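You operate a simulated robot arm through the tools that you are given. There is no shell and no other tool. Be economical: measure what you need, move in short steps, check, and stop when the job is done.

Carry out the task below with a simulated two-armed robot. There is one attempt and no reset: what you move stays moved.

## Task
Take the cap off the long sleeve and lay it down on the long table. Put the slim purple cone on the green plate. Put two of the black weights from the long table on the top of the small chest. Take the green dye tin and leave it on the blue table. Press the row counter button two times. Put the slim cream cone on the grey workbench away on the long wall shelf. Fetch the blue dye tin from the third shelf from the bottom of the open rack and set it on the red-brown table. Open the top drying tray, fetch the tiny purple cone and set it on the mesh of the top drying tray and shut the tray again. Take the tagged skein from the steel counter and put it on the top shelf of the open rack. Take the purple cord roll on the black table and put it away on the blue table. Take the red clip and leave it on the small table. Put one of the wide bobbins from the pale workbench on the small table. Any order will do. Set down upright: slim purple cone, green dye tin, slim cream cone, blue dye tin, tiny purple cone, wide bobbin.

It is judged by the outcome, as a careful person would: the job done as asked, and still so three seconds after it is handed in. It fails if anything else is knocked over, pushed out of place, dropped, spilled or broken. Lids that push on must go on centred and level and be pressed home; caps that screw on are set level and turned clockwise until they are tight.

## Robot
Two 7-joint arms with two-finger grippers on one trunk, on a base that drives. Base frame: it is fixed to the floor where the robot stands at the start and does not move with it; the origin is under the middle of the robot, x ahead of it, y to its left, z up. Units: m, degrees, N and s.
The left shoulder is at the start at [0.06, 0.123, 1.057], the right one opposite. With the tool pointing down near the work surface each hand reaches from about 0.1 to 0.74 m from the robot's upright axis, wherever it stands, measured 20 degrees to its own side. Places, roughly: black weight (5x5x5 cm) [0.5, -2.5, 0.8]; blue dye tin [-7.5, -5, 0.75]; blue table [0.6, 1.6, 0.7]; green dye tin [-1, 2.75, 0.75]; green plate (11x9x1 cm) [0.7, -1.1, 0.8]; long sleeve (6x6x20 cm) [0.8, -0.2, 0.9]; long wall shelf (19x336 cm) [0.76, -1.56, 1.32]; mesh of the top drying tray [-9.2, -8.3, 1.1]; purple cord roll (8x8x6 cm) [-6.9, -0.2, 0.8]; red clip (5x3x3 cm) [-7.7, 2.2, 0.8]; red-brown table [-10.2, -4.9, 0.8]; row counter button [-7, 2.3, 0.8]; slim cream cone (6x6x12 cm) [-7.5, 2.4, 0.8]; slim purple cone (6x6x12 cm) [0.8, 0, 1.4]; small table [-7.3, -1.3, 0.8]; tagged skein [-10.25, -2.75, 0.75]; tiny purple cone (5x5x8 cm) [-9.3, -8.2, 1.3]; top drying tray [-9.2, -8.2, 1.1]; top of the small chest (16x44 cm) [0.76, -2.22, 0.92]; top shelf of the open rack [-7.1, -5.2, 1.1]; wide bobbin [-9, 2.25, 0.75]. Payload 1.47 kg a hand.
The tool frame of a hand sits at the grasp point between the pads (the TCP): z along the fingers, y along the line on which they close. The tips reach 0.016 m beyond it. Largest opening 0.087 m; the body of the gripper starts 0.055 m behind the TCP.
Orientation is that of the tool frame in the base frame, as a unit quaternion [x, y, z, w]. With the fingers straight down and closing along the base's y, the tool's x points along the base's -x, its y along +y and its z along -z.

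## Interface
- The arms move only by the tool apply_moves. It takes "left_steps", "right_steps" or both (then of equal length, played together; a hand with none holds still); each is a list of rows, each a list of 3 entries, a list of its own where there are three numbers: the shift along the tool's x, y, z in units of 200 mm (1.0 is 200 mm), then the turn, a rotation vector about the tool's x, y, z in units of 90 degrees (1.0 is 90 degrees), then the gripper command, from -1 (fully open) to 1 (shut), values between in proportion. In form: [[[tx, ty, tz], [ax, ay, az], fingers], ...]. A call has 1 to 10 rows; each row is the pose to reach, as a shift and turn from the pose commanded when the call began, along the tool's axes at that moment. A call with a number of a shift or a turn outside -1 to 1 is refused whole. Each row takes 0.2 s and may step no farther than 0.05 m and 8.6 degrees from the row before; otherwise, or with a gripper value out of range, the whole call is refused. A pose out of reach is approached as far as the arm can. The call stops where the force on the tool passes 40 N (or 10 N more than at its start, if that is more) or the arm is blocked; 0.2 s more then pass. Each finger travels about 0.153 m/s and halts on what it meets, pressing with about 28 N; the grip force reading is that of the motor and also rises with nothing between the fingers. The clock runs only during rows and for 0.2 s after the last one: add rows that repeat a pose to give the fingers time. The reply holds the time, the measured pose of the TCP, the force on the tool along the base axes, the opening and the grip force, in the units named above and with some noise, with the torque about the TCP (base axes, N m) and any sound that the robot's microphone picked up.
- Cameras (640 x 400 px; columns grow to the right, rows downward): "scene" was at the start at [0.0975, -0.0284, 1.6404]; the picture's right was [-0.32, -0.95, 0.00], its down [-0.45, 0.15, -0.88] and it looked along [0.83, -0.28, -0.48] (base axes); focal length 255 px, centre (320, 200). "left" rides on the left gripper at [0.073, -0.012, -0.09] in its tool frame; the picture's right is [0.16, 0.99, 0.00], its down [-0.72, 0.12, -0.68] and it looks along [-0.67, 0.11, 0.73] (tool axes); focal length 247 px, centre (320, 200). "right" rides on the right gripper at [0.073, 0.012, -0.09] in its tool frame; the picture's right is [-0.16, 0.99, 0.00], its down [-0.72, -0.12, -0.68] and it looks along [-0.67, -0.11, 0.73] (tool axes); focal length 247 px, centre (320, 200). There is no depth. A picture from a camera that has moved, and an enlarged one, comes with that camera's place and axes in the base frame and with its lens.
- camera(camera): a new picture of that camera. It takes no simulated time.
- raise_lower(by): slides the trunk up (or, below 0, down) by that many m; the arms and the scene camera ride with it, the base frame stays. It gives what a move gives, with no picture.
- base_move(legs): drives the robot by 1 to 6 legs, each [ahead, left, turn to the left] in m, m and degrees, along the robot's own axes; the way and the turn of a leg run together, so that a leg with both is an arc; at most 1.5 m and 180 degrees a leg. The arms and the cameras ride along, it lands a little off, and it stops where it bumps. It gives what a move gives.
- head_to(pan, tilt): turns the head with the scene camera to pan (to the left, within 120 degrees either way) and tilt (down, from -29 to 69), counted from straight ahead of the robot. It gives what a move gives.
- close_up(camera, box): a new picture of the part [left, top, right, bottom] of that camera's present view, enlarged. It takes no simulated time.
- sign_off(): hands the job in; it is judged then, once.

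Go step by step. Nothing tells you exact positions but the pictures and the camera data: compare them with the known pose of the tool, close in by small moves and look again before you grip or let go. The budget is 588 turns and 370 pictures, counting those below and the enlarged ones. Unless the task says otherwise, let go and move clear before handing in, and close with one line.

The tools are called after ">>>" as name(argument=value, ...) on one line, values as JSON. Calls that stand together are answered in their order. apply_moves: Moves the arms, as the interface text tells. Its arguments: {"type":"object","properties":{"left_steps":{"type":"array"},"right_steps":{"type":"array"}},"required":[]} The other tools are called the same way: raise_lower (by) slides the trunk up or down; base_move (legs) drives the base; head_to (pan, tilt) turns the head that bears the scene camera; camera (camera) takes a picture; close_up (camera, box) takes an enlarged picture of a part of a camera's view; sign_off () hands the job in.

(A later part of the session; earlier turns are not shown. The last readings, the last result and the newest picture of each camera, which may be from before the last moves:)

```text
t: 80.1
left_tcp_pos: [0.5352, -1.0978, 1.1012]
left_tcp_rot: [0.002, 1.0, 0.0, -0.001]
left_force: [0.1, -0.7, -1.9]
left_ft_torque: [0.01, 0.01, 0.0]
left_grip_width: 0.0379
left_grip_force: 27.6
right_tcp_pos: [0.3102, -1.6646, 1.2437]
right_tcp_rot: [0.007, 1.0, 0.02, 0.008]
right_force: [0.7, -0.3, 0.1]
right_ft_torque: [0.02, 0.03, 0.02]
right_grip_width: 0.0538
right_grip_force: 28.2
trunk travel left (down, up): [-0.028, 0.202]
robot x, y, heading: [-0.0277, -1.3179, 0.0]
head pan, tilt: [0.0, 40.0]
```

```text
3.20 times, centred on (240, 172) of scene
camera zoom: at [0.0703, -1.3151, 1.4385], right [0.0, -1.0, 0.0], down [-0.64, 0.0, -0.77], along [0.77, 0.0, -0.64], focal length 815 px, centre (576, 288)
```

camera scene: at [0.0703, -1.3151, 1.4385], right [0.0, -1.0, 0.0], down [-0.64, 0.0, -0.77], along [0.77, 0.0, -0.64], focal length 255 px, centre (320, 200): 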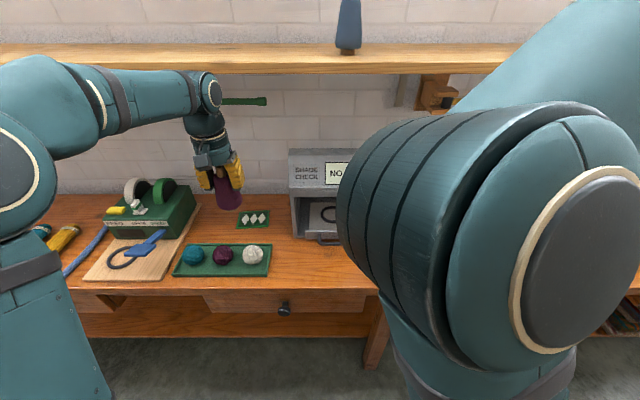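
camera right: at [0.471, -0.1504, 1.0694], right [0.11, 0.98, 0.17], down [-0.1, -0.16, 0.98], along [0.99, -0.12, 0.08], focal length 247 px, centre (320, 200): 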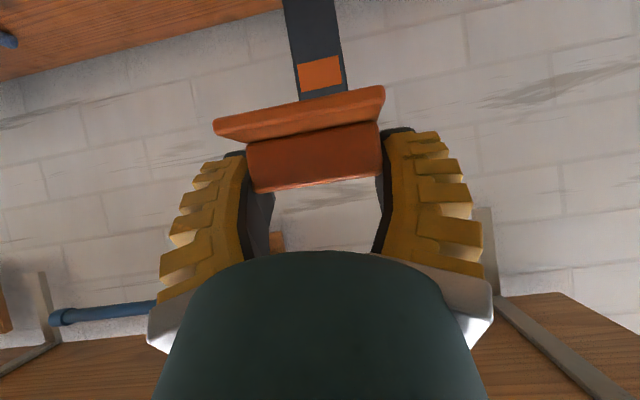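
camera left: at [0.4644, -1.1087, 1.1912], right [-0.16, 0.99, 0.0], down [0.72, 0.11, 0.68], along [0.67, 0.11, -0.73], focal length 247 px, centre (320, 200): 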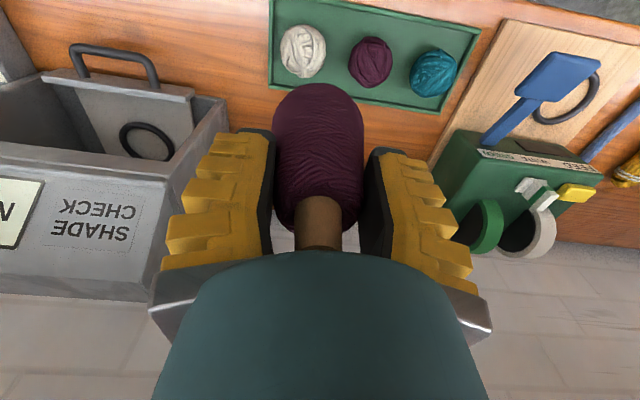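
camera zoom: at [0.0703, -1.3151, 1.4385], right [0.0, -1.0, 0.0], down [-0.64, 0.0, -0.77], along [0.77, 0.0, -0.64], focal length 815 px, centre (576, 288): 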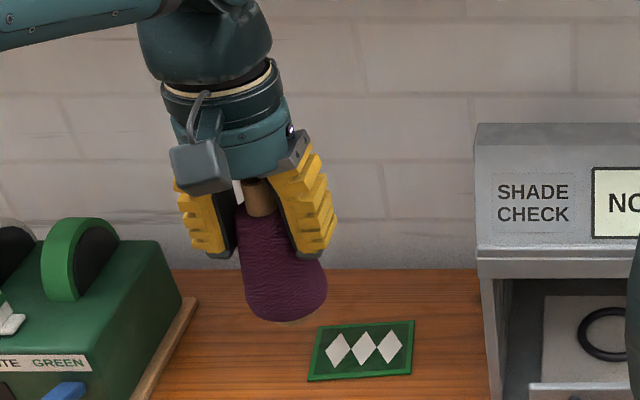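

The spacing was too coarse, so I'm sending the same move in finer rows.

>>> apply_moves(left_steps=[[[0, 0.03, 0.18], [0, 0, 0], 1], [[0, 0.06, 0.36], [0, 0, 0], 1], [[0, 0.08, 0.54], [0, 0, 0], 1], [[0, 0.1, 0.65], [0, 0, 0], 1], [[-0.2, 0.1, 0.66], [0, 0, 0], 1], [[-0.4, 0.1, 0.67], [0, 0, 0], 1], [[-0.6, 0.1, 0.69], [0, 0, 0], 1], [[-0.8, 0.1, 0.72], [0, 0, 0], 1], [[-0.93, 0.1, 0.75], [0, 0, 0], 1]])

>>> camera(camera="left")

>>> close_up(camera="scene", box=[140, 110, 340, 235])

```text
t: 82.1
left_tcp_pos: [0.7213, -1.0775, 0.9507]
left_tcp_rot: [0.001, 1.0, 0.001, -0.001]
left_force: [1.3, 0.3, -1.3]
left_ft_torque: [0.0, 0.03, 0.01]
left_grip_width: 0.038
left_grip_force: 28.1
right_tcp_pos: [0.3101, -1.6649, 1.2444]
right_tcp_rot: [0.007, 1.0, 0.02, 0.01]
right_force: [0.6, 0.1, 0.3]
right_ft_torque: [0.03, 0.0, 0.0]
right_grip_width: 0.0537
right_grip_force: 28.2
trunk travel left (down, up): [-0.028, 0.202]
robot x, y, heading: [-0.0295, -1.3169, 0.1]
head pan, tilt: [0.0, 40.0]
```

```text
313 pictures are left
camera left: at [0.6494, -1.0875, 1.0402], right [-0.15, 0.99, 0.0], down [0.73, 0.11, 0.68], along [0.67, 0.1, -0.74], focal length 247 px, centre (320, 200)
```

left: 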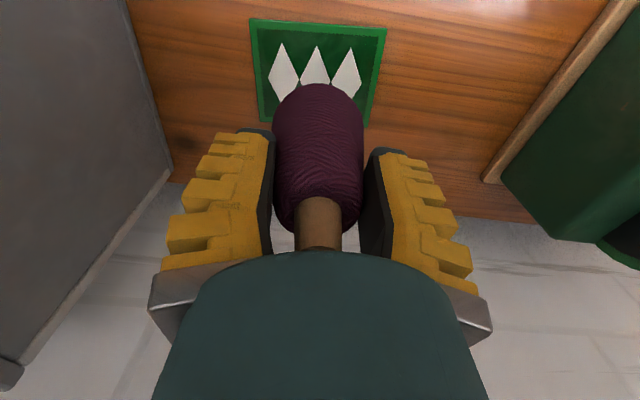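

```text
3.20 times, centred on (240, 172) of scene
camera zoom: at [0.07, -1.3151, 1.4385], right [0.0, -1.0, 0.0], down [-0.64, 0.0, -0.77], along [0.77, 0.0, -0.64], focal length 815 px, centre (576, 288)
```

zoom: 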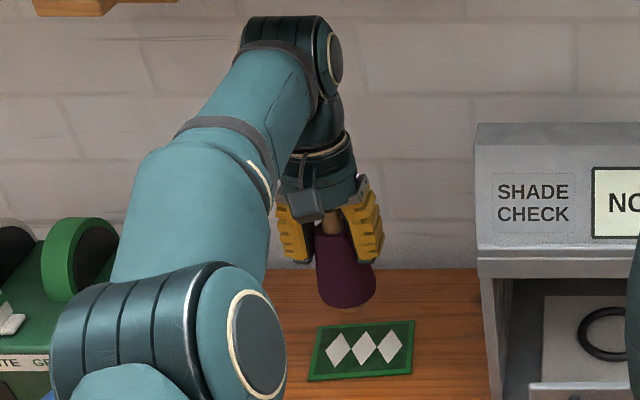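

The cone is over the plate, whose centre I take as [0.717, -1.079]. I'll lower it to just above contact.

>>> apply_moves(left_steps=[[[0.02, 0, 0.12], [0, 0, 0], 1], [[0.02, 0, 0.22], [0, 0, 0], 1], [[0.02, 0, 0.28], [0, 0, 0], 1]])

>>> close_up(camera="scene", box=[180, 150, 320, 237])

```text
t: 82.9
left_tcp_pos: [0.7175, -1.0781, 0.8956]
left_tcp_rot: [0.001, 1.0, 0.0, -0.001]
left_force: [0.2, -0.6, -1.4]
left_ft_torque: [0.02, 0.0, 0.0]
left_grip_width: 0.0381
left_grip_force: 28.6
right_tcp_pos: [0.3081, -1.6645, 1.2444]
right_tcp_rot: [0.007, 1.0, 0.02, 0.01]
right_force: [0.7, 0.7, -0.2]
right_ft_torque: [0.01, 0.01, -0.02]
right_grip_width: 0.0539
right_grip_force: 28.1
trunk travel left (down, up): [-0.028, 0.202]
robot x, y, heading: [-0.0261, -1.3164, -0.2]
head pan, tilt: [0.0, 40.0]
```

```text
4.57 times, centred on (250, 194) of scene
camera zoom: at [0.0688, -1.3151, 1.4386], right [0.0, -1.0, 0.0], down [-0.64, 0.0, -0.77], along [0.77, 0.0, -0.64], focal length 1165 px, centre (640, 230)
```

zoom: 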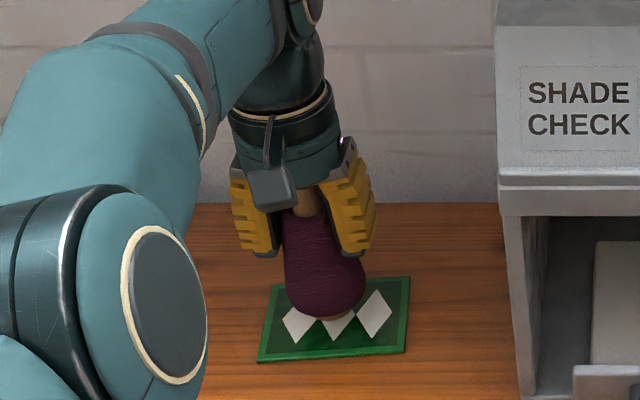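

The cone is centred over the plate. I'll lower in small steps until I feel contact.

>>> apply_moves(left_steps=[[[0, 0, 0.02], [0, 0, 0], 1], [[0, 0, 0.035], [0, 0, 0], 1], [[0, 0, 0.05], [0, 0, 0], 1]])

>>> close_up(camera="scene", box=[180, 150, 320, 237])

```text
t: 83.7
left_tcp_pos: [0.7168, -1.0779, 0.8873]
left_tcp_rot: [0.002, 1.0, 0.0, 0.001]
left_force: [0.3, -0.3, 0.8]
left_ft_torque: [0.03, -0.02, -0.02]
left_grip_width: 0.0377
left_grip_force: 28.1
right_tcp_pos: [0.3077, -1.6652, 1.2441]
right_tcp_rot: [0.007, 1.0, 0.02, 0.01]
right_force: [0.4, 0.1, -1.3]
right_ft_torque: [0.01, 0.0, 0.02]
right_grip_width: 0.0542
right_grip_force: 28.0
trunk travel left (down, up): [-0.028, 0.202]
robot x, y, heading: [-0.0284, -1.3161, -0.2]
head pan, tilt: [0.0, 40.0]
```

```text
4.57 times, centred on (250, 194) of scene
camera zoom: at [0.0684, -1.3152, 1.4387], right [0.0, -1.0, 0.0], down [-0.64, 0.0, -0.77], along [0.77, 0.0, -0.64], focal length 1165 px, centre (640, 230)
```

zoom: 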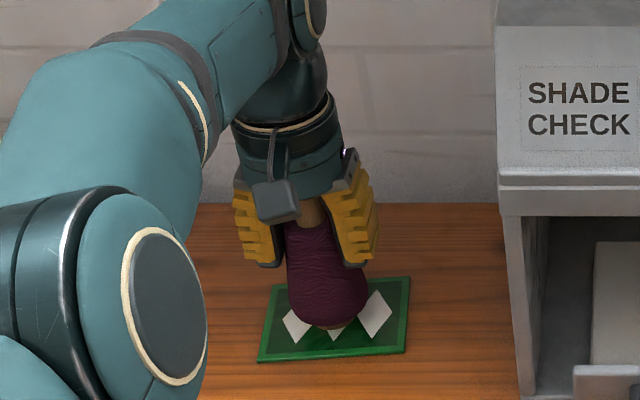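

The weight reading has gone, so it is touching. I'll press 2 mm more to confirm.

>>> apply_moves(left_steps=[[[0, 0, 0.01], [0, 0, 0], 1], [[0, 0, 0.01], [0, 0, 0], 1]])

```text
t: 84.3
left_tcp_pos: [0.7168, -1.0781, 0.8856]
left_tcp_rot: [0.001, 1.0, 0.0, 0.001]
left_force: [-1.0, 0.7, 9.5]
left_ft_torque: [0.17, -0.12, -0.02]
left_grip_width: 0.038
left_grip_force: 28.1
right_tcp_pos: [0.3064, -1.6658, 1.2452]
right_tcp_rot: [0.007, 1.0, 0.021, 0.011]
right_force: [0.5, -0.6, -0.5]
right_ft_torque: [0.02, 0.0, 0.02]
right_grip_width: 0.0539
right_grip_force: 28.1
trunk travel left (down, up): [-0.028, 0.202]
robot x, y, heading: [-0.025, -1.3179, 0.1]
head pan, tilt: [0.0, 40.0]
```

It's firmly down. I'll release, rise slightly, then back out in x with the fingers still either side.

>>> apply_moves(left_steps=[[[0, 0, -0.01], [0, 0, 0], 0.3], [[0, 0, -0.01], [0, 0, 0], -0.4], [[0, 0, -0.01], [0, 0, 0], -1], [[0, 0, -0.01], [0, 0, 0], -1], [[0, 0, -0.15], [0, 0, 0], -1], [[0, 0, -0.35], [0, 0, 0], -1], [[0.2, 0, -0.4], [0, 0, 0], -1], [[0.4, 0, -0.4], [0, 0, 0], -1], [[0.6, 0, -0.4], [0, 0, 0], -1], [[0.8, 0, -0.4], [0, 0, 0], -1]])

>>> camera(camera="scene")

```text
t: 86.5
left_tcp_pos: [0.5581, -1.0784, 0.9642]
left_tcp_rot: [0.002, 1.0, 0.001, 0.001]
left_force: [-0.5, -0.2, 0.1]
left_ft_torque: [-0.03, 0.02, -0.01]
left_grip_width: 0.0869
left_grip_force: 0.0
right_tcp_pos: [0.3079, -1.6646, 1.2443]
right_tcp_rot: [0.007, 1.0, 0.02, 0.011]
right_force: [0.1, -0.5, 0.2]
right_ft_torque: [0.02, -0.01, -0.02]
right_grip_width: 0.0538
right_grip_force: 28.0
trunk travel left (down, up): [-0.028, 0.202]
robot x, y, heading: [-0.0261, -1.3156, 0.0]
head pan, tilt: [0.0, 40.0]
```

```text
309 pictures are left
camera scene: at [0.0677, -1.3151, 1.4387], right [0.0, -1.0, 0.0], down [-0.64, 0.0, -0.77], along [0.77, 0.0, -0.64], focal length 255 px, centre (320, 200)
```

scene: 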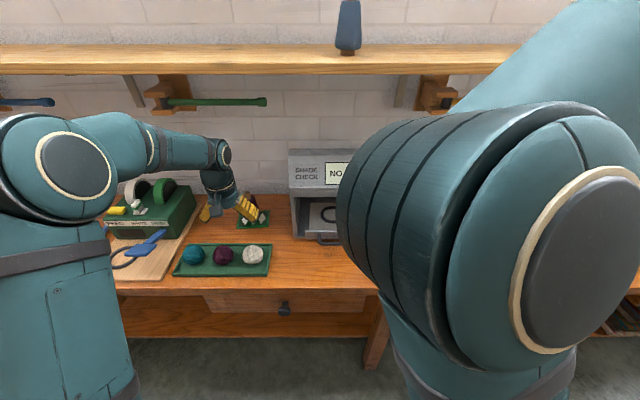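

The purple cone stands on the plate. Next is the cap in the right hand, which I'll bring over the free table in front of the booth while the left hand lifts away.

>>> apply_moves(left_steps=[[[0.05, 0, -0.14], [0, 0, 0], -1], [[0.1, 0, -0.28], [0, 0, 0], -1], [[0.2, 0.05, -0.42], [0, 0, 0], -1], [[0.3, 0.1, -0.56], [0, 0, 0], -1], [[0.4, 0.15, -0.7], [0, 0, 0], -1], [[0.5, 0.2, -0.85], [0, 0, 0], -1], [[0.6, 0.25, -1], [0, 0, 0], -1]], right_steps=[[[-0.14, 0.14, 0.05], [0, 0, 0], 1], [[-0.28, 0.28, 0.1], [0, 0, 0], 1], [[-0.42, 0.42, 0.15], [0, 0, 0], 1], [[-0.56, 0.56, 0.2], [0, 0, 0], 1], [[-0.7, 0.7, 0.3], [0, 0, 0], 1], [[-0.84, 0.84, 0.4], [0, 0, 0], 1], [[-1, 1, 0.5], [0, 0, 0], 1]])

>>> camera(camera="right")

>>> camera(camera="scene")

```text
t: 88.1
left_tcp_pos: [0.4388, -1.0269, 1.1661]
left_tcp_rot: [0.002, 1.0, -0.001, 0.0]
left_force: [-0.1, -0.7, 0.6]
left_ft_torque: [-0.01, 0.01, 0.0]
left_grip_width: 0.087
left_grip_force: 0.1
right_tcp_pos: [0.5133, -1.4628, 1.1561]
right_tcp_rot: [0.007, 1.0, 0.02, 0.01]
right_force: [0.0, 0.4, 0.3]
right_ft_torque: [0.0, -0.02, 0.01]
right_grip_width: 0.0541
right_grip_force: 28.0
trunk travel left (down, up): [-0.028, 0.202]
robot x, y, heading: [-0.0265, -1.3136, -0.2]
head pan, tilt: [0.0, 40.0]
```

```text
308 pictures are left
camera right: at [0.4397, -1.4527, 1.2447], right [0.17, 0.98, 0.04], down [0.71, -0.15, 0.69], along [0.68, -0.09, -0.72], focal length 247 px, centre (320, 200)
```

right: 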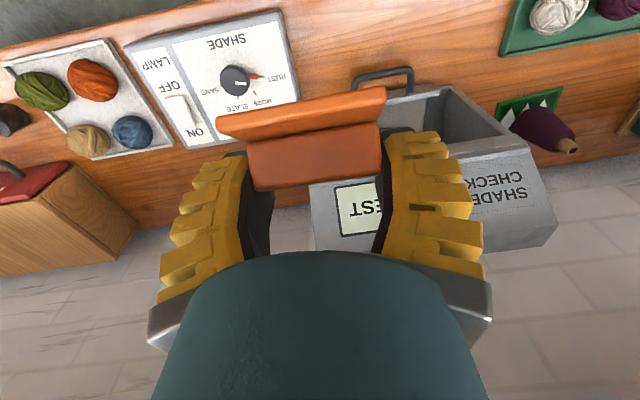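

```text
307 pictures are left
camera scene: at [0.0687, -1.3143, 1.4386], right [0.0, -1.0, 0.0], down [-0.64, 0.0, -0.77], along [0.77, 0.0, -0.64], focal length 255 px, centre (320, 200)
```

scene: 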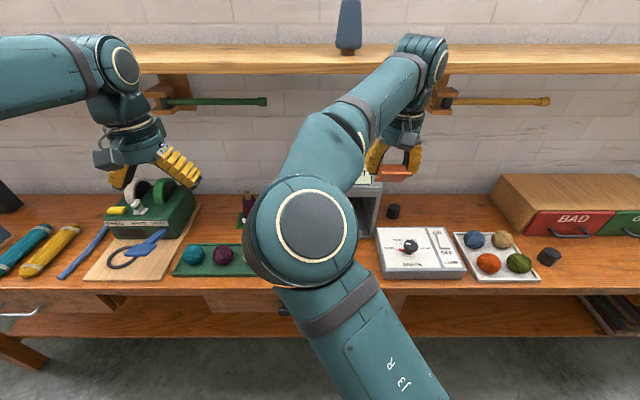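

The clear patch is between the tray and the booth handle, around [0.51, -1.26]. I'll shift the base left and tilt the hand 40° forward to bring the cap nearly level.

>>> base_move(legs=[[0, 0.18, 0]])

>>> apply_moves(right_steps=[[[0, 0, 0.06], [0, -0.089, 0], 1], [[0, 0.03, 0.15], [0, -0.178, 0], 1], [[0, 0.06, 0.25], [0, -0.267, 0], 1], [[0, 0.09, 0.35], [0, -0.356, 0], 1], [[0, 0.1, 0.5], [0, -0.444, 0], 1]])

>>> camera(camera="right")

>>> camera(camera="scene")

```text
t: 90.3
left_tcp_pos: [0.4376, -0.8447, 1.1659]
left_tcp_rot: [-0.002, 1.0, 0.0, 0.0]
left_force: [0.3, 0.1, -0.2]
left_ft_torque: [-0.01, 0.0, 0.01]
left_grip_width: 0.0871
left_grip_force: 0.1
right_tcp_pos: [0.5133, -1.2798, 1.1569]
right_tcp_rot: [0.004, 1.0, 0.021, 0.009]
right_force: [-1.2, -0.7, 0.4]
right_ft_torque: [0.0, -0.01, -0.03]
right_grip_width: 0.0538
right_grip_force: 28.3
trunk travel left (down, up): [-0.028, 0.202]
robot x, y, heading: [-0.028, -1.1349, 0.0]
head pan, tilt: [0.0, 40.0]
```

```text
t: 91.5
left_tcp_pos: [0.4376, -0.846, 1.1669]
left_tcp_rot: [-0.002, 1.0, 0.0, -0.001]
left_force: [-0.2, -1.0, 0.7]
left_ft_torque: [0.02, -0.03, -0.02]
left_grip_width: 0.0869
left_grip_force: 0.1
right_tcp_pos: [0.5154, -1.2566, 1.058]
right_tcp_rot: [0.01, 0.935, 0.016, 0.353]
right_force: [0.8, 0.2, 0.0]
right_ft_torque: [-0.01, 0.01, 0.0]
right_grip_width: 0.054
right_grip_force: 28.2
trunk travel left (down, up): [-0.028, 0.202]
robot x, y, heading: [-0.0286, -1.1377, 0.2]
head pan, tilt: [0.0, 40.0]
```

```text
306 pictures are left
camera right: at [0.4031, -1.2446, 1.0777], right [0.13, 0.98, 0.14], down [0.1, -0.15, 0.98], along [0.99, -0.11, -0.11], focal length 247 px, centre (320, 200)
```

right: 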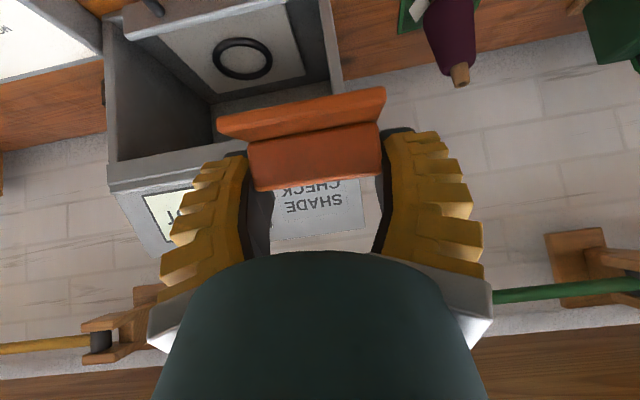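

```text
305 pictures are left
camera scene: at [0.0682, -1.1352, 1.4387], right [0.0, -1.0, 0.0], down [-0.64, 0.0, -0.77], along [0.77, 0.0, -0.64], focal length 255 px, centre (320, 200)
```

scene: 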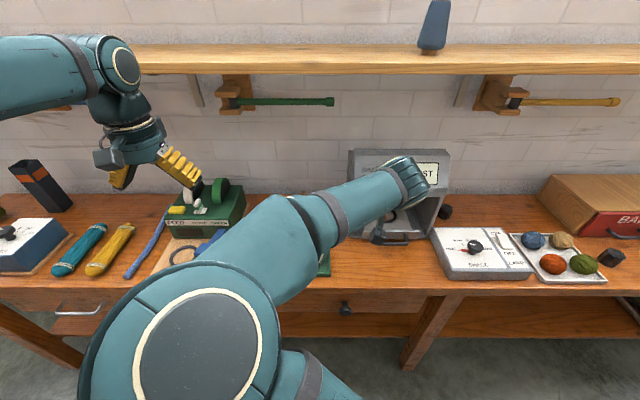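

The patch is clear, so I'll lower straight down toward the table.

>>> apply_moves(right_steps=[[[0.13, 0, 0.15], [0, 0, 0], 1], [[0.26, 0, 0.3], [0, 0, 0], 1], [[0.39, 0, 0.445], [0, 0, 0], 1], [[0.53, 0, 0.6], [0, 0, 0], 1]])

>>> camera(camera="right")

>>> camera(camera="left")

```text
t: 92.5
left_tcp_pos: [0.438, -0.8444, 1.1654]
left_tcp_rot: [-0.001, 1.0, 0.0, 0.001]
left_force: [0.5, 0.4, -0.5]
left_ft_torque: [0.02, -0.01, -0.03]
left_grip_width: 0.0868
left_grip_force: 0.1
right_tcp_pos: [0.5128, -1.2507, 0.897]
right_tcp_rot: [0.01, 0.936, 0.017, 0.351]
right_force: [0.3, 0.0, -0.4]
right_ft_torque: [0.01, 0.03, 0.03]
right_grip_width: 0.0539
right_grip_force: 28.1
trunk travel left (down, up): [-0.028, 0.202]
robot x, y, heading: [-0.031, -1.1357, 0.0]
head pan, tilt: [0.0, 40.0]
```

```text
304 pictures are left
camera right: at [0.4001, -1.2384, 0.9167], right [0.13, 0.98, 0.14], down [0.1, -0.15, 0.98], along [0.99, -0.11, -0.12], focal length 247 px, centre (320, 200)
```

right: 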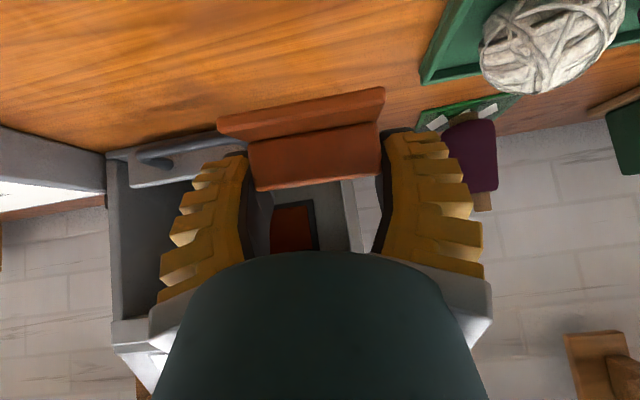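

```text
303 pictures are left
camera left: at [0.3657, -0.8564, 1.2556], right [-0.16, 0.99, 0.0], down [0.72, 0.12, 0.68], along [0.67, 0.11, -0.73], focal length 247 px, centre (320, 200)
```

left: 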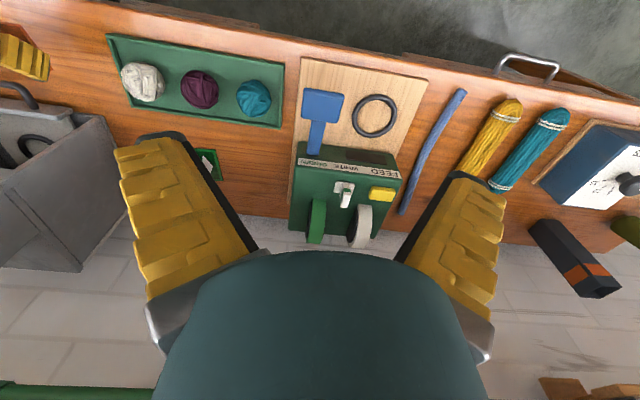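

Clear on both sides. I'll continue down in small steps until contact.

>>> apply_moves(right_steps=[[[0.05, 0, 0.055], [0, 0, 0], 1], [[0.1, 0, 0.11], [0, 0, 0], 1], [[0.13, 0, 0.15], [0, 0, 0], 1]])

>>> camera(camera="right")

```text
t: 93.3
left_tcp_pos: [0.4374, -0.8456, 1.1652]
left_tcp_rot: [-0.002, 1.0, 0.001, 0.0]
left_force: [-0.2, 0.0, -0.2]
left_ft_torque: [-0.03, -0.01, 0.0]
left_grip_width: 0.0869
left_grip_force: 0.1
right_tcp_pos: [0.5149, -1.2497, 0.8584]
right_tcp_rot: [0.01, 0.936, 0.018, 0.351]
right_force: [0.0, -0.7, -0.5]
right_ft_torque: [-0.01, -0.01, 0.0]
right_grip_width: 0.0541
right_grip_force: 28.1
trunk travel left (down, up): [-0.028, 0.202]
robot x, y, heading: [-0.0243, -1.1393, 0.3]
head pan, tilt: [0.0, 40.0]
```

```text
302 pictures are left
camera right: at [0.4024, -1.2376, 0.8773], right [0.13, 0.98, 0.14], down [0.1, -0.16, 0.98], along [0.99, -0.11, -0.12], focal length 247 px, centre (320, 200)
```

right: 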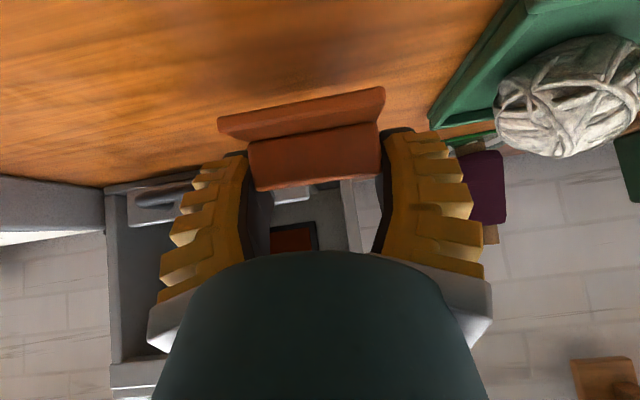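

Still no contact, so I'll step down further.

>>> apply_moves(right_steps=[[[0.017, 0, 0.019], [0, 0, 0], 1], [[0.033, 0, 0.038], [0, 0, 0], 1], [[0.05, 0, 0.056], [0, 0, 0], 1]])

```text
t: 94.1
left_tcp_pos: [0.4369, -0.8453, 1.1665]
left_tcp_rot: [-0.002, 1.0, 0.0, 0.0]
left_force: [0.2, 0.2, 1.0]
left_ft_torque: [0.0, 0.02, 0.01]
left_grip_width: 0.0869
left_grip_force: 0.2
right_tcp_pos: [0.5142, -1.2473, 0.8432]
right_tcp_rot: [0.011, 0.936, 0.017, 0.351]
right_force: [-0.9, 0.8, 0.1]
right_ft_torque: [-0.02, -0.03, -0.01]
right_grip_width: 0.0538
right_grip_force: 28.0
trunk travel left (down, up): [-0.028, 0.202]
robot x, y, heading: [-0.0268, -1.1371, 0.1]
head pan, tilt: [0.0, 40.0]
```

>>> apply_moves(right_steps=[[[0.012, 0, 0.013], [0, 0, 0], 1], [[0.024, 0, 0.026], [0, 0, 0], 1], [[0.033, 0, 0.038], [0, 0, 0], 1]])

>>> camera(camera="right")

```text
t: 94.9
left_tcp_pos: [0.4371, -0.8455, 1.1671]
left_tcp_rot: [-0.002, 1.0, 0.0, 0.0]
left_force: [-0.3, 0.7, -0.9]
left_ft_torque: [0.05, -0.01, 0.03]
left_grip_width: 0.0869
left_grip_force: 0.1
right_tcp_pos: [0.5146, -1.2479, 0.8334]
right_tcp_rot: [0.01, 0.936, 0.017, 0.351]
right_force: [0.0, -0.4, 1.4]
right_ft_torque: [-0.07, -0.04, -0.02]
right_grip_width: 0.054
right_grip_force: 28.4
trunk travel left (down, up): [-0.028, 0.202]
robot x, y, heading: [-0.0256, -1.1323, 0.0]
head pan, tilt: [0.0, 40.0]
```

```text
301 pictures are left
camera right: at [0.4018, -1.2362, 0.8531], right [0.13, 0.98, 0.14], down [0.1, -0.16, 0.98], along [0.99, -0.11, -0.11], focal length 247 px, centre (320, 200)
```

right: 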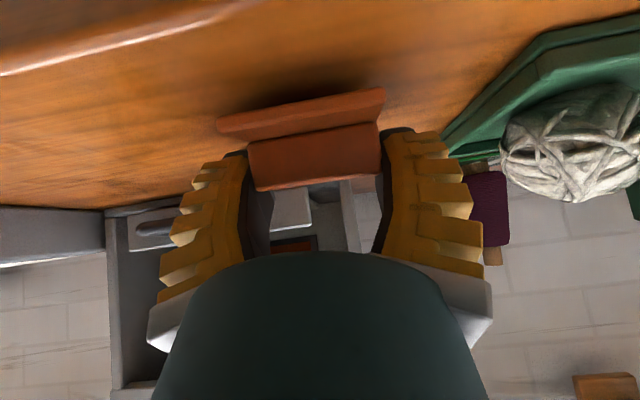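

Contact is just beginning. I'll press 5 mm more so the cap seats level.

>>> apply_moves(right_steps=[[[0.008, 0, 0.01], [0, 0, 0], 1], [[0.016, 0, 0.019], [0, 0, 0], 1]])

```text
t: 95.5
left_tcp_pos: [0.4357, -0.8458, 1.1671]
left_tcp_rot: [-0.002, 1.0, 0.0, 0.001]
left_force: [-0.5, -0.4, -0.4]
left_ft_torque: [0.0, -0.01, -0.01]
left_grip_width: 0.087
left_grip_force: 0.2
right_tcp_pos: [0.5146, -1.2469, 0.8303]
right_tcp_rot: [0.011, 0.935, 0.017, 0.353]
right_force: [-3.0, -0.9, 19.2]
right_ft_torque: [-0.08, -0.28, -0.04]
right_grip_width: 0.0549
right_grip_force: 28.2
trunk travel left (down, up): [-0.028, 0.202]
robot x, y, heading: [-0.0302, -1.1347, 0.4]
head pan, tilt: [0.0, 40.0]
```

It's firmly on the table, so I'll release and withdraw along the tool axis.

>>> apply_moves(right_steps=[[[0, 0, -0.01], [0, 0, 0], 0.5], [[0, 0, -0.01], [0, 0, 0], -0.3], [[0, 0, -0.01], [0, 0, 0], -1], [[0, 0, -0.01], [0, 0, 0], -1], [[0, 0, -0.15], [0, 0, 0], -1], [[0, 0, -0.35], [0, 0, 0], -1], [[0, 0, -0.55], [0, 0, 0], -1], [[0, 0, -0.75], [0, 0, 0], -1], [[0, 0, -0.95], [0, 0, 0], -1]])

>>> camera(camera="right")

```text
t: 97.5
left_tcp_pos: [0.438, -0.846, 1.1671]
left_tcp_rot: [-0.002, 1.0, 0.0, 0.0]
left_force: [-0.6, -0.7, 0.1]
left_ft_torque: [-0.01, 0.0, -0.02]
left_grip_width: 0.0871
left_grip_force: 0.1
right_tcp_pos: [0.4094, -1.2565, 0.9747]
right_tcp_rot: [0.022, 0.938, 0.012, 0.347]
right_force: [0.7, 0.8, -0.3]
right_ft_torque: [0.0, -0.03, 0.02]
right_grip_width: 0.0869
right_grip_force: 0.1
right hand out of reach, approached as far as the arm can: row 8, 9
trunk travel left (down, up): [-0.028, 0.202]
robot x, y, heading: [-0.0251, -1.1382, 0.1]
head pan, tilt: [0.0, 40.0]
```

```text
300 pictures are left
camera right: at [0.2962, -1.2421, 0.9955], right [0.15, 0.98, 0.14], down [0.1, -0.16, 0.98], along [0.98, -0.13, -0.12], focal length 247 px, centre (320, 200)
```

right: 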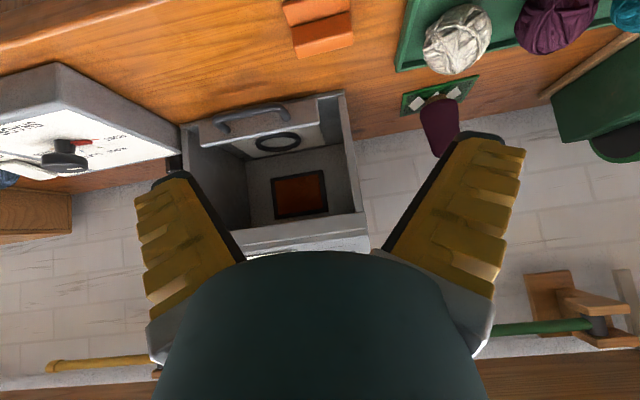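

The cap lies flat on the table. Next are the weights: I'll reset the right hand and drive right to the small chest.

>>> apply_moves(right_steps=[[[-0.09, -0.12, -0.11], [0, 0.075, 0], -1], [[-0.18, -0.25, -0.22], [0, 0.15, 0], -1], [[-0.27, -0.37, -0.33], [0, 0.225, 0], -1], [[-0.36, -0.5, -0.43], [0, 0.3, 0], -1], [[-0.45, -0.62, -0.54], [0, 0.375, 0], -1], [[-0.55, -0.75, -0.65], [0, 0.45, 0], -1]])

>>> base_move(legs=[[-0.1, 0, 0], [0, -1.1, 0]])

>>> camera(camera="scene")

```text
t: 98.9
left_tcp_pos: [0.4379, -0.8449, 1.1669]
left_tcp_rot: [-0.002, 1.0, 0.0, 0.0]
left_force: [0.7, -0.1, -0.3]
left_ft_torque: [0.01, 0.02, 0.0]
left_grip_width: 0.0868
left_grip_force: 0.1
right_tcp_pos: [0.4051, -1.4034, 1.1391]
right_tcp_rot: [0.003, 1.0, 0.02, 0.005]
right_force: [0.3, 1.2, -0.7]
right_ft_torque: [0.02, 0.03, 0.0]
right_grip_width: 0.0868
right_grip_force: 0.0
trunk travel left (down, up): [-0.028, 0.202]
robot x, y, heading: [-0.0267, -1.138, -0.1]
head pan, tilt: [0.0, 40.0]
```

```text
t: 109.4
left_tcp_pos: [0.3432, -1.9207, 1.1658]
left_tcp_rot: [-0.004, 1.0, 0.0, 0.0]
left_force: [0.3, -0.4, 0.7]
left_ft_torque: [0.01, 0.05, -0.03]
left_grip_width: 0.0869
left_grip_force: 0.0
right_tcp_pos: [0.3152, -2.4782, 1.1389]
right_tcp_rot: [0.0, 1.0, 0.019, 0.005]
right_force: [0.0, -0.2, -0.8]
right_ft_torque: [-0.01, 0.03, 0.0]
right_grip_width: 0.087
right_grip_force: 0.1
trunk travel left (down, up): [-0.028, 0.202]
robot x, y, heading: [-0.1186, -2.2154, 0.7]
head pan, tilt: [0.0, 40.0]
```

```text
299 pictures are left
camera scene: at [-0.0235, -2.2124, 1.4387], right [0.01, -1.0, 0.0], down [-0.64, -0.01, -0.77], along [0.77, 0.01, -0.64], focal length 255 px, centre (320, 200)
```

scene: 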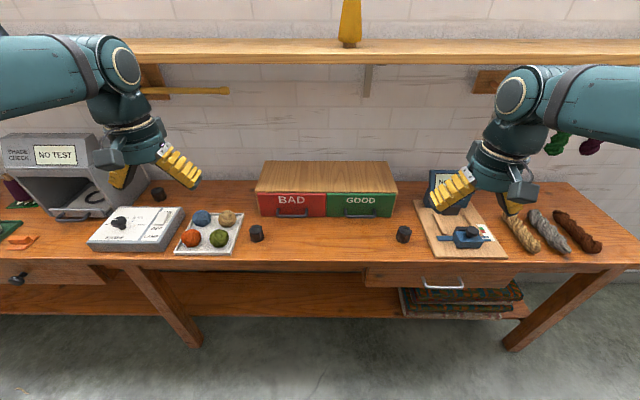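

Now I have a good view. Weight A is at about [0.545, -2.0], weight B at [0.545, -2.477], and the chest top is free. I'll close in and bring each hand over one weight.

>>> base_move(legs=[[0.12, 0, -0.6]])

>>> apply_moves(left_steps=[[[-0.08, -0.08, 0.16], [0, 0, 0], -1], [[-0.16, -0.16, 0.33], [0, 0, 0], -1], [[-0.24, -0.24, 0.5], [0, 0, 0], -1], [[-0.33, -0.32, 0.67], [0, 0, 0], -1], [[-0.41, -0.4, 0.83], [0, 0, 0], -1]], right_steps=[[[-0.11, 0, 0.14], [0, 0, 0], -1], [[-0.22, 0, 0.28], [0, 0, 0], -1], [[-0.33, 0, 0.42], [0, 0, 0], -1], [[-0.44, 0, 0.56], [0, 0, 0], -1], [[-0.55, 0, 0.7], [0, 0, 0], -1]])

>>> camera(camera="left")

>>> camera(camera="right")

>>> camera(camera="scene")

```text
t: 110.7
left_tcp_pos: [0.465, -1.9246, 1.166]
left_tcp_rot: [0.001, 1.0, 0.0, -0.001]
left_force: [0.9, -0.6, 0.2]
left_ft_torque: [0.02, 0.04, 0.01]
left_grip_width: 0.0869
left_grip_force: 0.0
right_tcp_pos: [0.4318, -2.4821, 1.1386]
right_tcp_rot: [0.004, 1.0, 0.02, 0.004]
right_force: [0.7, -0.9, -0.1]
right_ft_torque: [0.0, 0.05, 0.0]
right_grip_width: 0.0869
right_grip_force: 0.1
trunk travel left (down, up): [-0.028, 0.202]
robot x, y, heading: [-0.0033, -2.2115, 0.1]
head pan, tilt: [0.0, 40.0]
```

```text
t: 111.9
left_tcp_pos: [0.5491, -2.0054, 0.9994]
left_tcp_rot: [0.0, 1.0, 0.0, -0.001]
left_force: [0.2, 0.0, -0.7]
left_ft_torque: [-0.02, 0.0, -0.04]
left_grip_width: 0.087
left_grip_force: 0.0
right_tcp_pos: [0.5443, -2.4775, 0.9995]
right_tcp_rot: [0.005, 1.0, 0.019, 0.004]
right_force: [-0.5, 0.0, -0.2]
right_ft_torque: [0.0, 0.02, -0.01]
right_grip_width: 0.0871
right_grip_force: 0.0
trunk travel left (down, up): [-0.028, 0.202]
robot x, y, heading: [0.0011, -2.2156, -0.2]
head pan, tilt: [0.0, 40.0]
```

```text
298 pictures are left
camera left: at [0.477, -2.0173, 1.0893], right [-0.16, 0.99, 0.0], down [0.72, 0.12, 0.68], along [0.67, 0.11, -0.73], focal length 247 px, centre (320, 200)
```

left: 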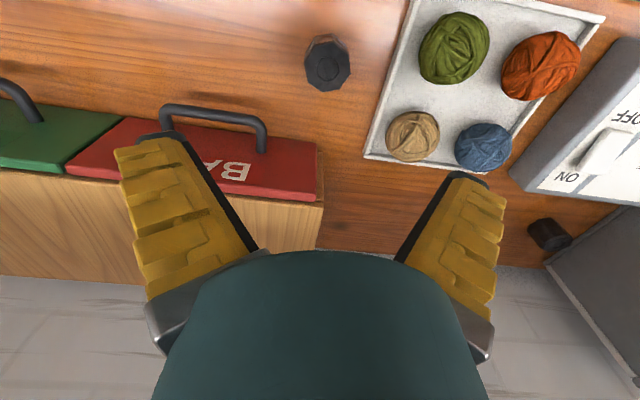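

```text
297 pictures are left
camera right: at [0.4719, -2.4682, 1.0877], right [0.17, 0.98, 0.04], down [0.72, -0.15, 0.68], along [0.68, -0.09, -0.73], focal length 247 px, centre (320, 200)
```

right: 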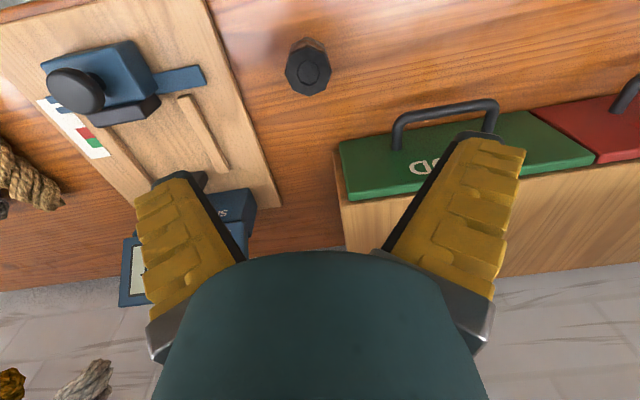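

```text
296 pictures are left
camera scene: at [0.0962, -2.2132, 1.4384], right [0.0, -1.0, 0.0], down [-0.64, 0.0, -0.76], along [0.76, 0.0, -0.64], focal length 255 px, centre (320, 200)
```

scene: 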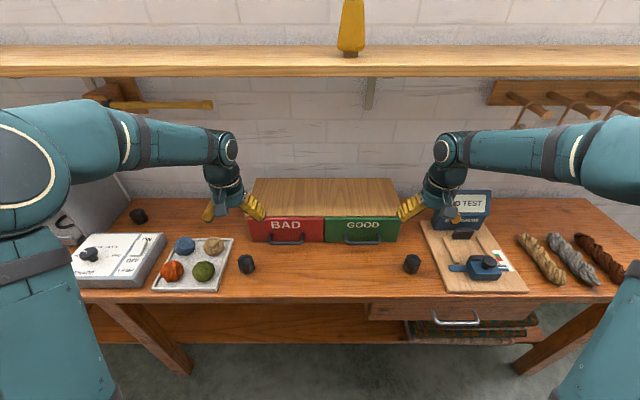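

A refines to [0.538, -2.001] and B to [0.538, -2.481]. I'll descend on both together.

>>> apply_moves(left_steps=[[[0.055, 0.02, 0.2], [0, 0, 0], -1], [[0.055, 0.02, 0.4], [0, 0, 0], -1], [[0.055, 0.02, 0.6], [0, 0, 0], -1], [[0.055, 0.02, 0.75], [0, 0, 0], -1], [[0.055, 0.02, 0.86], [0, 0, 0], -1]], right_steps=[[[0.03, -0.02, 0.2], [0, 0, 0], -1], [[0.03, -0.02, 0.4], [0, 0, 0], -1], [[0.03, -0.02, 0.6], [0, 0, 0], -1], [[0.03, -0.02, 0.75], [0, 0, 0], -1], [[0.03, -0.02, 0.86], [0, 0, 0], -1]])

>>> camera(camera="left")

>>> camera(camera="right")

```text
t: 113.1
left_tcp_pos: [0.5354, -2.0005, 0.8271]
left_tcp_rot: [0.001, 1.0, 0.0, 0.0]
left_force: [0.6, 0.6, -0.2]
left_ft_torque: [-0.02, 0.02, -0.02]
left_grip_width: 0.087
left_grip_force: 0.0
right_tcp_pos: [0.5385, -2.4763, 0.8286]
right_tcp_rot: [0.006, 1.0, 0.021, 0.006]
right_force: [0.2, -0.1, -0.1]
right_ft_torque: [-0.01, 0.02, 0.03]
right_grip_width: 0.087
right_grip_force: 0.0
trunk travel left (down, up): [-0.028, 0.202]
robot x, y, heading: [-0.007, -2.2111, -0.2]
head pan, tilt: [0.0, 40.0]
```

```text
295 pictures are left
camera left: at [0.4633, -2.0112, 0.9167], right [-0.16, 0.99, 0.0], down [0.72, 0.11, 0.68], along [0.67, 0.11, -0.73], focal length 247 px, centre (320, 200)
```

left: 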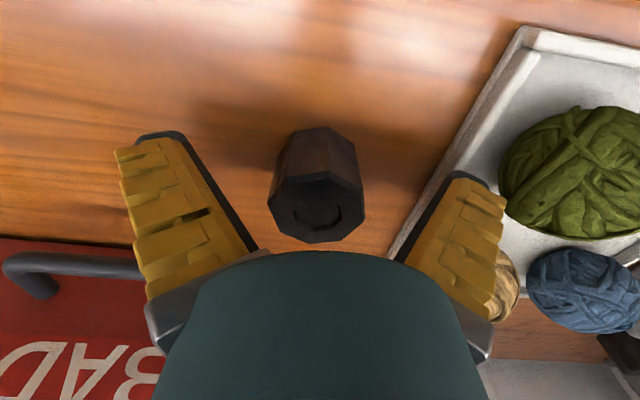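

```text
294 pictures are left
camera right: at [0.4658, -2.4666, 0.9168], right [0.17, 0.98, 0.04], down [0.72, -0.15, 0.68], along [0.68, -0.09, -0.73], focal length 247 px, centre (320, 200)
```

right: 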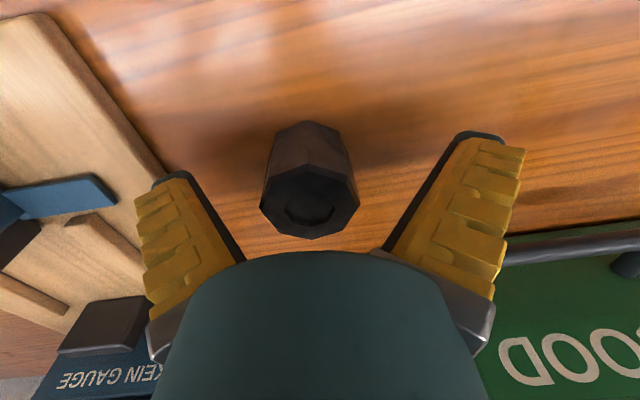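

Both weights are between the fingers, so I'll close both grippers.

>>> apply_moves(left_steps=[[[0, 0, 0], [0, 0, 0], 0], [[0, 0, 0], [0, 0, 0], 0.5], [[0, 0, 0], [0, 0, 0], 1], [[0, 0, 0], [0, 0, 0], 1]], right_steps=[[[0, 0, 0], [0, 0, 0], 0], [[0, 0, 0], [0, 0, 0], 0.5], [[0, 0, 0], [0, 0, 0], 1], [[0, 0, 0], [0, 0, 0], 1]])

>>> apply_moves(left_steps=[[[0, 0, -0.2], [0, 0, 0], 1], [[0, 0, -0.4], [0, 0, 0], 1], [[0, -0.1, -0.6], [0, 0, 0], 1], [[0, -0.2, -0.75], [0, 0, 0], 1]], right_steps=[[[0, 0, -0.2], [0, 0, 0], 1], [[0, 0, -0.4], [0, 0, 0], 1], [[0, 0.1, -0.6], [0, 0, 0], 1], [[0, 0.2, -0.75], [0, 0, 0], 1]])

>>> camera(camera="scene")

```text
t: 114.1
left_tcp_pos: [0.536, -2.0008, 0.8284]
left_tcp_rot: [0.0, 1.0, 0.0, 0.0]
left_force: [1.8, -1.8, 1.6]
left_ft_torque: [-0.02, -0.2, 0.0]
left_grip_width: 0.0356
left_grip_force: 28.6
right_tcp_pos: [0.5388, -2.4755, 0.8301]
right_tcp_rot: [0.006, 1.0, 0.02, 0.005]
right_force: [0.7, -1.6, 1.2]
right_ft_torque: [-0.09, -0.13, -0.08]
right_grip_width: 0.0351
right_grip_force: 28.6
trunk travel left (down, up): [-0.028, 0.202]
robot x, y, heading: [-0.0043, -2.2161, -0.2]
head pan, tilt: [0.0, 40.0]
```

```text
t: 115.1
left_tcp_pos: [0.5351, -2.0396, 0.9769]
left_tcp_rot: [0.001, 1.0, 0.0, -0.001]
left_force: [-0.4, -0.5, -3.6]
left_ft_torque: [-0.02, 0.0, -0.01]
left_grip_width: 0.0319
left_grip_force: 27.9
right_tcp_pos: [0.5358, -2.4415, 0.981]
right_tcp_rot: [0.005, 1.0, 0.02, 0.004]
right_force: [-0.7, 1.0, -4.7]
right_ft_torque: [0.0, -0.02, 0.01]
right_grip_width: 0.035
right_grip_force: 27.8
trunk travel left (down, up): [-0.028, 0.202]
robot x, y, heading: [0.0002, -2.2136, 0.1]
head pan, tilt: [0.0, 40.0]
```

```text
293 pictures are left
camera scene: at [0.0944, -2.2128, 1.4386], right [0.0, -1.0, 0.0], down [-0.64, 0.0, -0.77], along [0.77, 0.0, -0.64], focal length 255 px, centre (320, 200)
```

scene: 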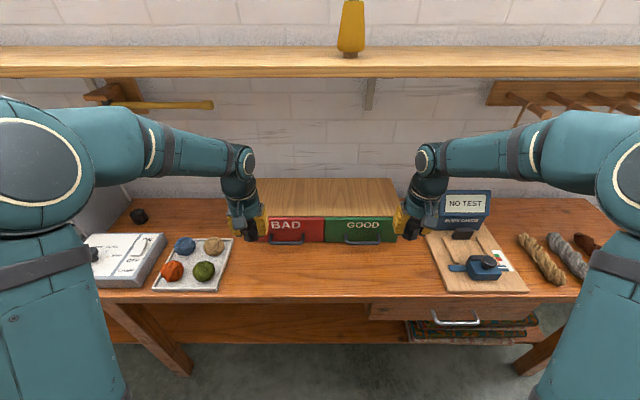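

Both are lifted, but the left grip width changed. I'll check both hands.

>>> camera(camera="left")

>>> camera(camera="right")

>>> close_up(camera="scene", box=[190, 130, 450, 260])

```text
292 pictures are left
camera left: at [0.4634, -2.0511, 1.0669], right [-0.16, 0.99, 0.0], down [0.72, 0.11, 0.68], along [0.67, 0.11, -0.73], focal length 247 px, centre (320, 200)
```

left: 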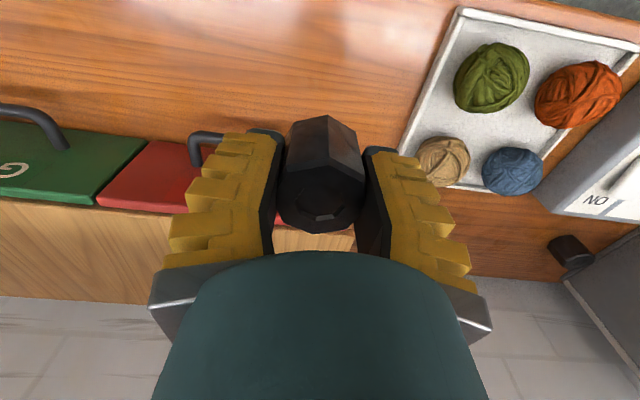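

```text
291 pictures are left
camera right: at [0.463, -2.4327, 1.0694], right [0.17, 0.98, 0.04], down [0.72, -0.15, 0.68], along [0.68, -0.09, -0.73], focal length 247 px, centre (320, 200)
```

right: 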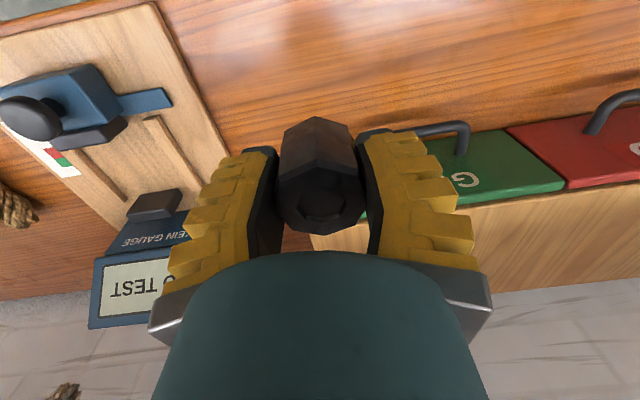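

```text
2.46 times, centred on (320, 195) of scene
camera zoom: at [0.0944, -2.2128, 1.4386], right [0.0, -1.0, 0.0], down [-0.64, 0.0, -0.77], along [0.77, 0.0, -0.64], focal length 627 px, centre (320, 212)
```

zoom: 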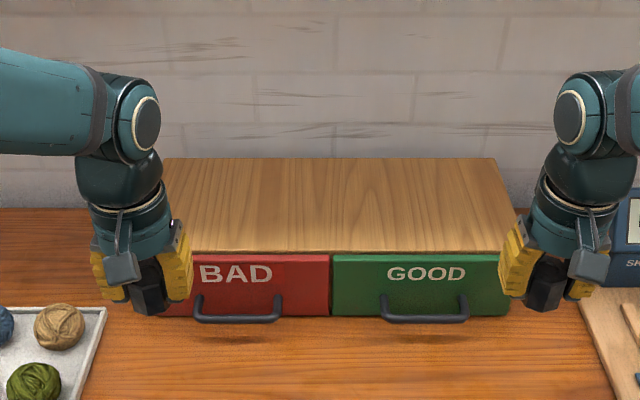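

Both weights are held well. I'll raise slightly, then move forward over the chest top.

>>> apply_moves(left_steps=[[[0, -0.05, -0.16], [0, 0, 0], 1], [[-0.2, -0.1, -0.16], [0, 0, 0], 1], [[-0.4, -0.15, -0.16], [0, 0, 0], 1], [[-0.6, -0.2, -0.16], [0, 0, 0], 1], [[-0.8, -0.2, -0.16], [0, 0, 0], 1], [[-0.925, -0.2, -0.16], [0, 0, 0], 1]], right_steps=[[[0, 0.08, -0.16], [0, 0, 0], 1], [[-0.2, 0.16, -0.16], [0, 0, 0], 1], [[-0.4, 0.24, -0.16], [0, 0, 0], 1], [[-0.6, 0.3, -0.16], [0, 0, 0], 1], [[-0.8, 0.35, -0.16], [0, 0, 0], 1], [[-0.925, 0.35, -0.16], [0, 0, 0], 1]])

>>> camera(camera="scene")

```text
t: 116.5
left_tcp_pos: [0.7217, -2.0809, 1.0053]
left_tcp_rot: [0.001, 1.0, 0.0, -0.002]
left_force: [0.3, 0.5, -4.3]
left_ft_torque: [-0.04, -0.01, 0.0]
left_grip_width: 0.0323
left_grip_force: 28.0
right_tcp_pos: [0.7244, -2.3745, 1.0149]
right_tcp_rot: [0.006, 1.0, 0.02, 0.003]
right_force: [0.2, 0.2, -3.5]
right_ft_torque: [0.0, 0.01, 0.03]
right_grip_width: 0.0345
right_grip_force: 28.2
trunk travel left (down, up): [-0.028, 0.202]
robot x, y, heading: [-0.0012, -2.2109, -0.1]
head pan, tilt: [0.0, 40.0]
```

```text
289 pictures are left
camera scene: at [0.0968, -2.213, 1.4384], right [0.0, -1.0, 0.0], down [-0.64, 0.0, -0.76], along [0.76, 0.0, -0.64], focal length 255 px, centre (320, 200)
```

scene: 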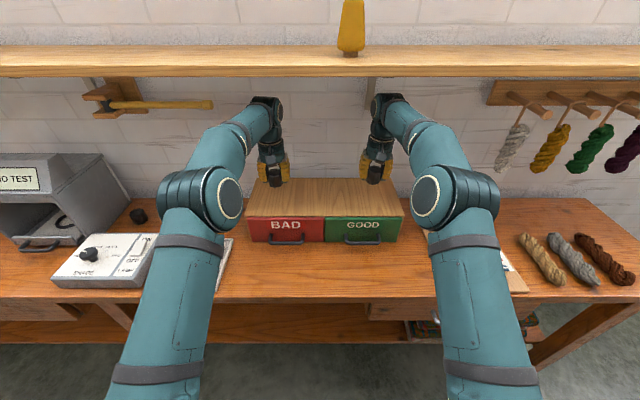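

Both weights are over the chest top, clear of the shelf. I'll lower toward it.

>>> apply_moves(left_steps=[[[0, 0, 0.1], [0, 0, 0], 1], [[0, 0, 0.2], [0, 0, 0], 1], [[0, 0, 0.25], [0, 0, 0], 1]], right_steps=[[[0, 0, 0.1], [0, 0, 0], 1], [[0, 0, 0.2], [0, 0, 0], 1], [[0, 0, 0.28], [0, 0, 0], 1]])

>>> close_up(camera="scene", box=[220, 130, 430, 260])

```text
t: 117.3
left_tcp_pos: [0.7218, -2.0799, 0.958]
left_tcp_rot: [0.0, 1.0, -0.001, -0.001]
left_force: [0.3, -0.3, -4.0]
left_ft_torque: [0.01, 0.0, 0.03]
left_grip_width: 0.0323
left_grip_force: 27.7
right_tcp_pos: [0.7228, -2.3733, 0.9602]
right_tcp_rot: [0.006, 1.0, 0.019, 0.003]
right_force: [0.5, -0.5, -3.7]
right_ft_torque: [0.03, -0.01, 0.02]
right_grip_width: 0.0344
right_grip_force: 28.5
trunk travel left (down, up): [-0.028, 0.202]
robot x, y, heading: [-0.0023, -2.2128, 0.2]
head pan, tilt: [0.0, 40.0]
```

```text
3.05 times, centred on (325, 195) of scene
camera zoom: at [0.0956, -2.2129, 1.4385], right [0.0, -1.0, 0.0], down [-0.64, 0.0, -0.77], along [0.77, 0.0, -0.64], focal length 777 px, centre (305, 215)
```

zoom: 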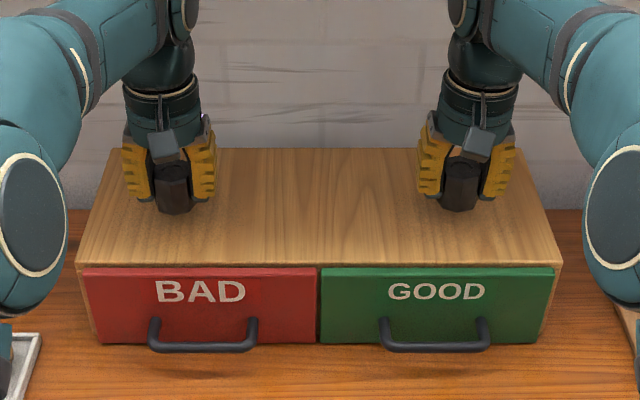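

>>> apply_moves(left_steps=[[[0, 0, 0.02], [0, 0, 0], 1], [[0, 0, 0.035], [0, 0, 0], 1], [[0, 0, 0.05], [0, 0, 0], 1]], right_steps=[[[0, 0, 0.02], [0, 0, 0], 1], [[0, 0, 0.035], [0, 0, 0], 1], [[0, 0, 0.05], [0, 0, 0], 1]])

```text
t: 118.1
left_tcp_pos: [0.7217, -2.0801, 0.9495]
left_tcp_rot: [0.001, 1.0, 0.0, -0.001]
left_force: [0.8, -0.5, -4.0]
left_ft_torque: [0.04, 0.0, 0.04]
left_grip_width: 0.0323
left_grip_force: 27.9
right_tcp_pos: [0.7226, -2.3719, 0.9494]
right_tcp_rot: [0.006, 1.0, 0.02, 0.006]
right_force: [0.7, 0.0, -3.9]
right_ft_torque: [0.01, -0.02, 0.04]
right_grip_width: 0.0339
right_grip_force: 27.6
trunk travel left (down, up): [-0.028, 0.202]
robot x, y, heading: [-0.0037, -2.2137, -0.0]
head pan, tilt: [0.0, 40.0]
```

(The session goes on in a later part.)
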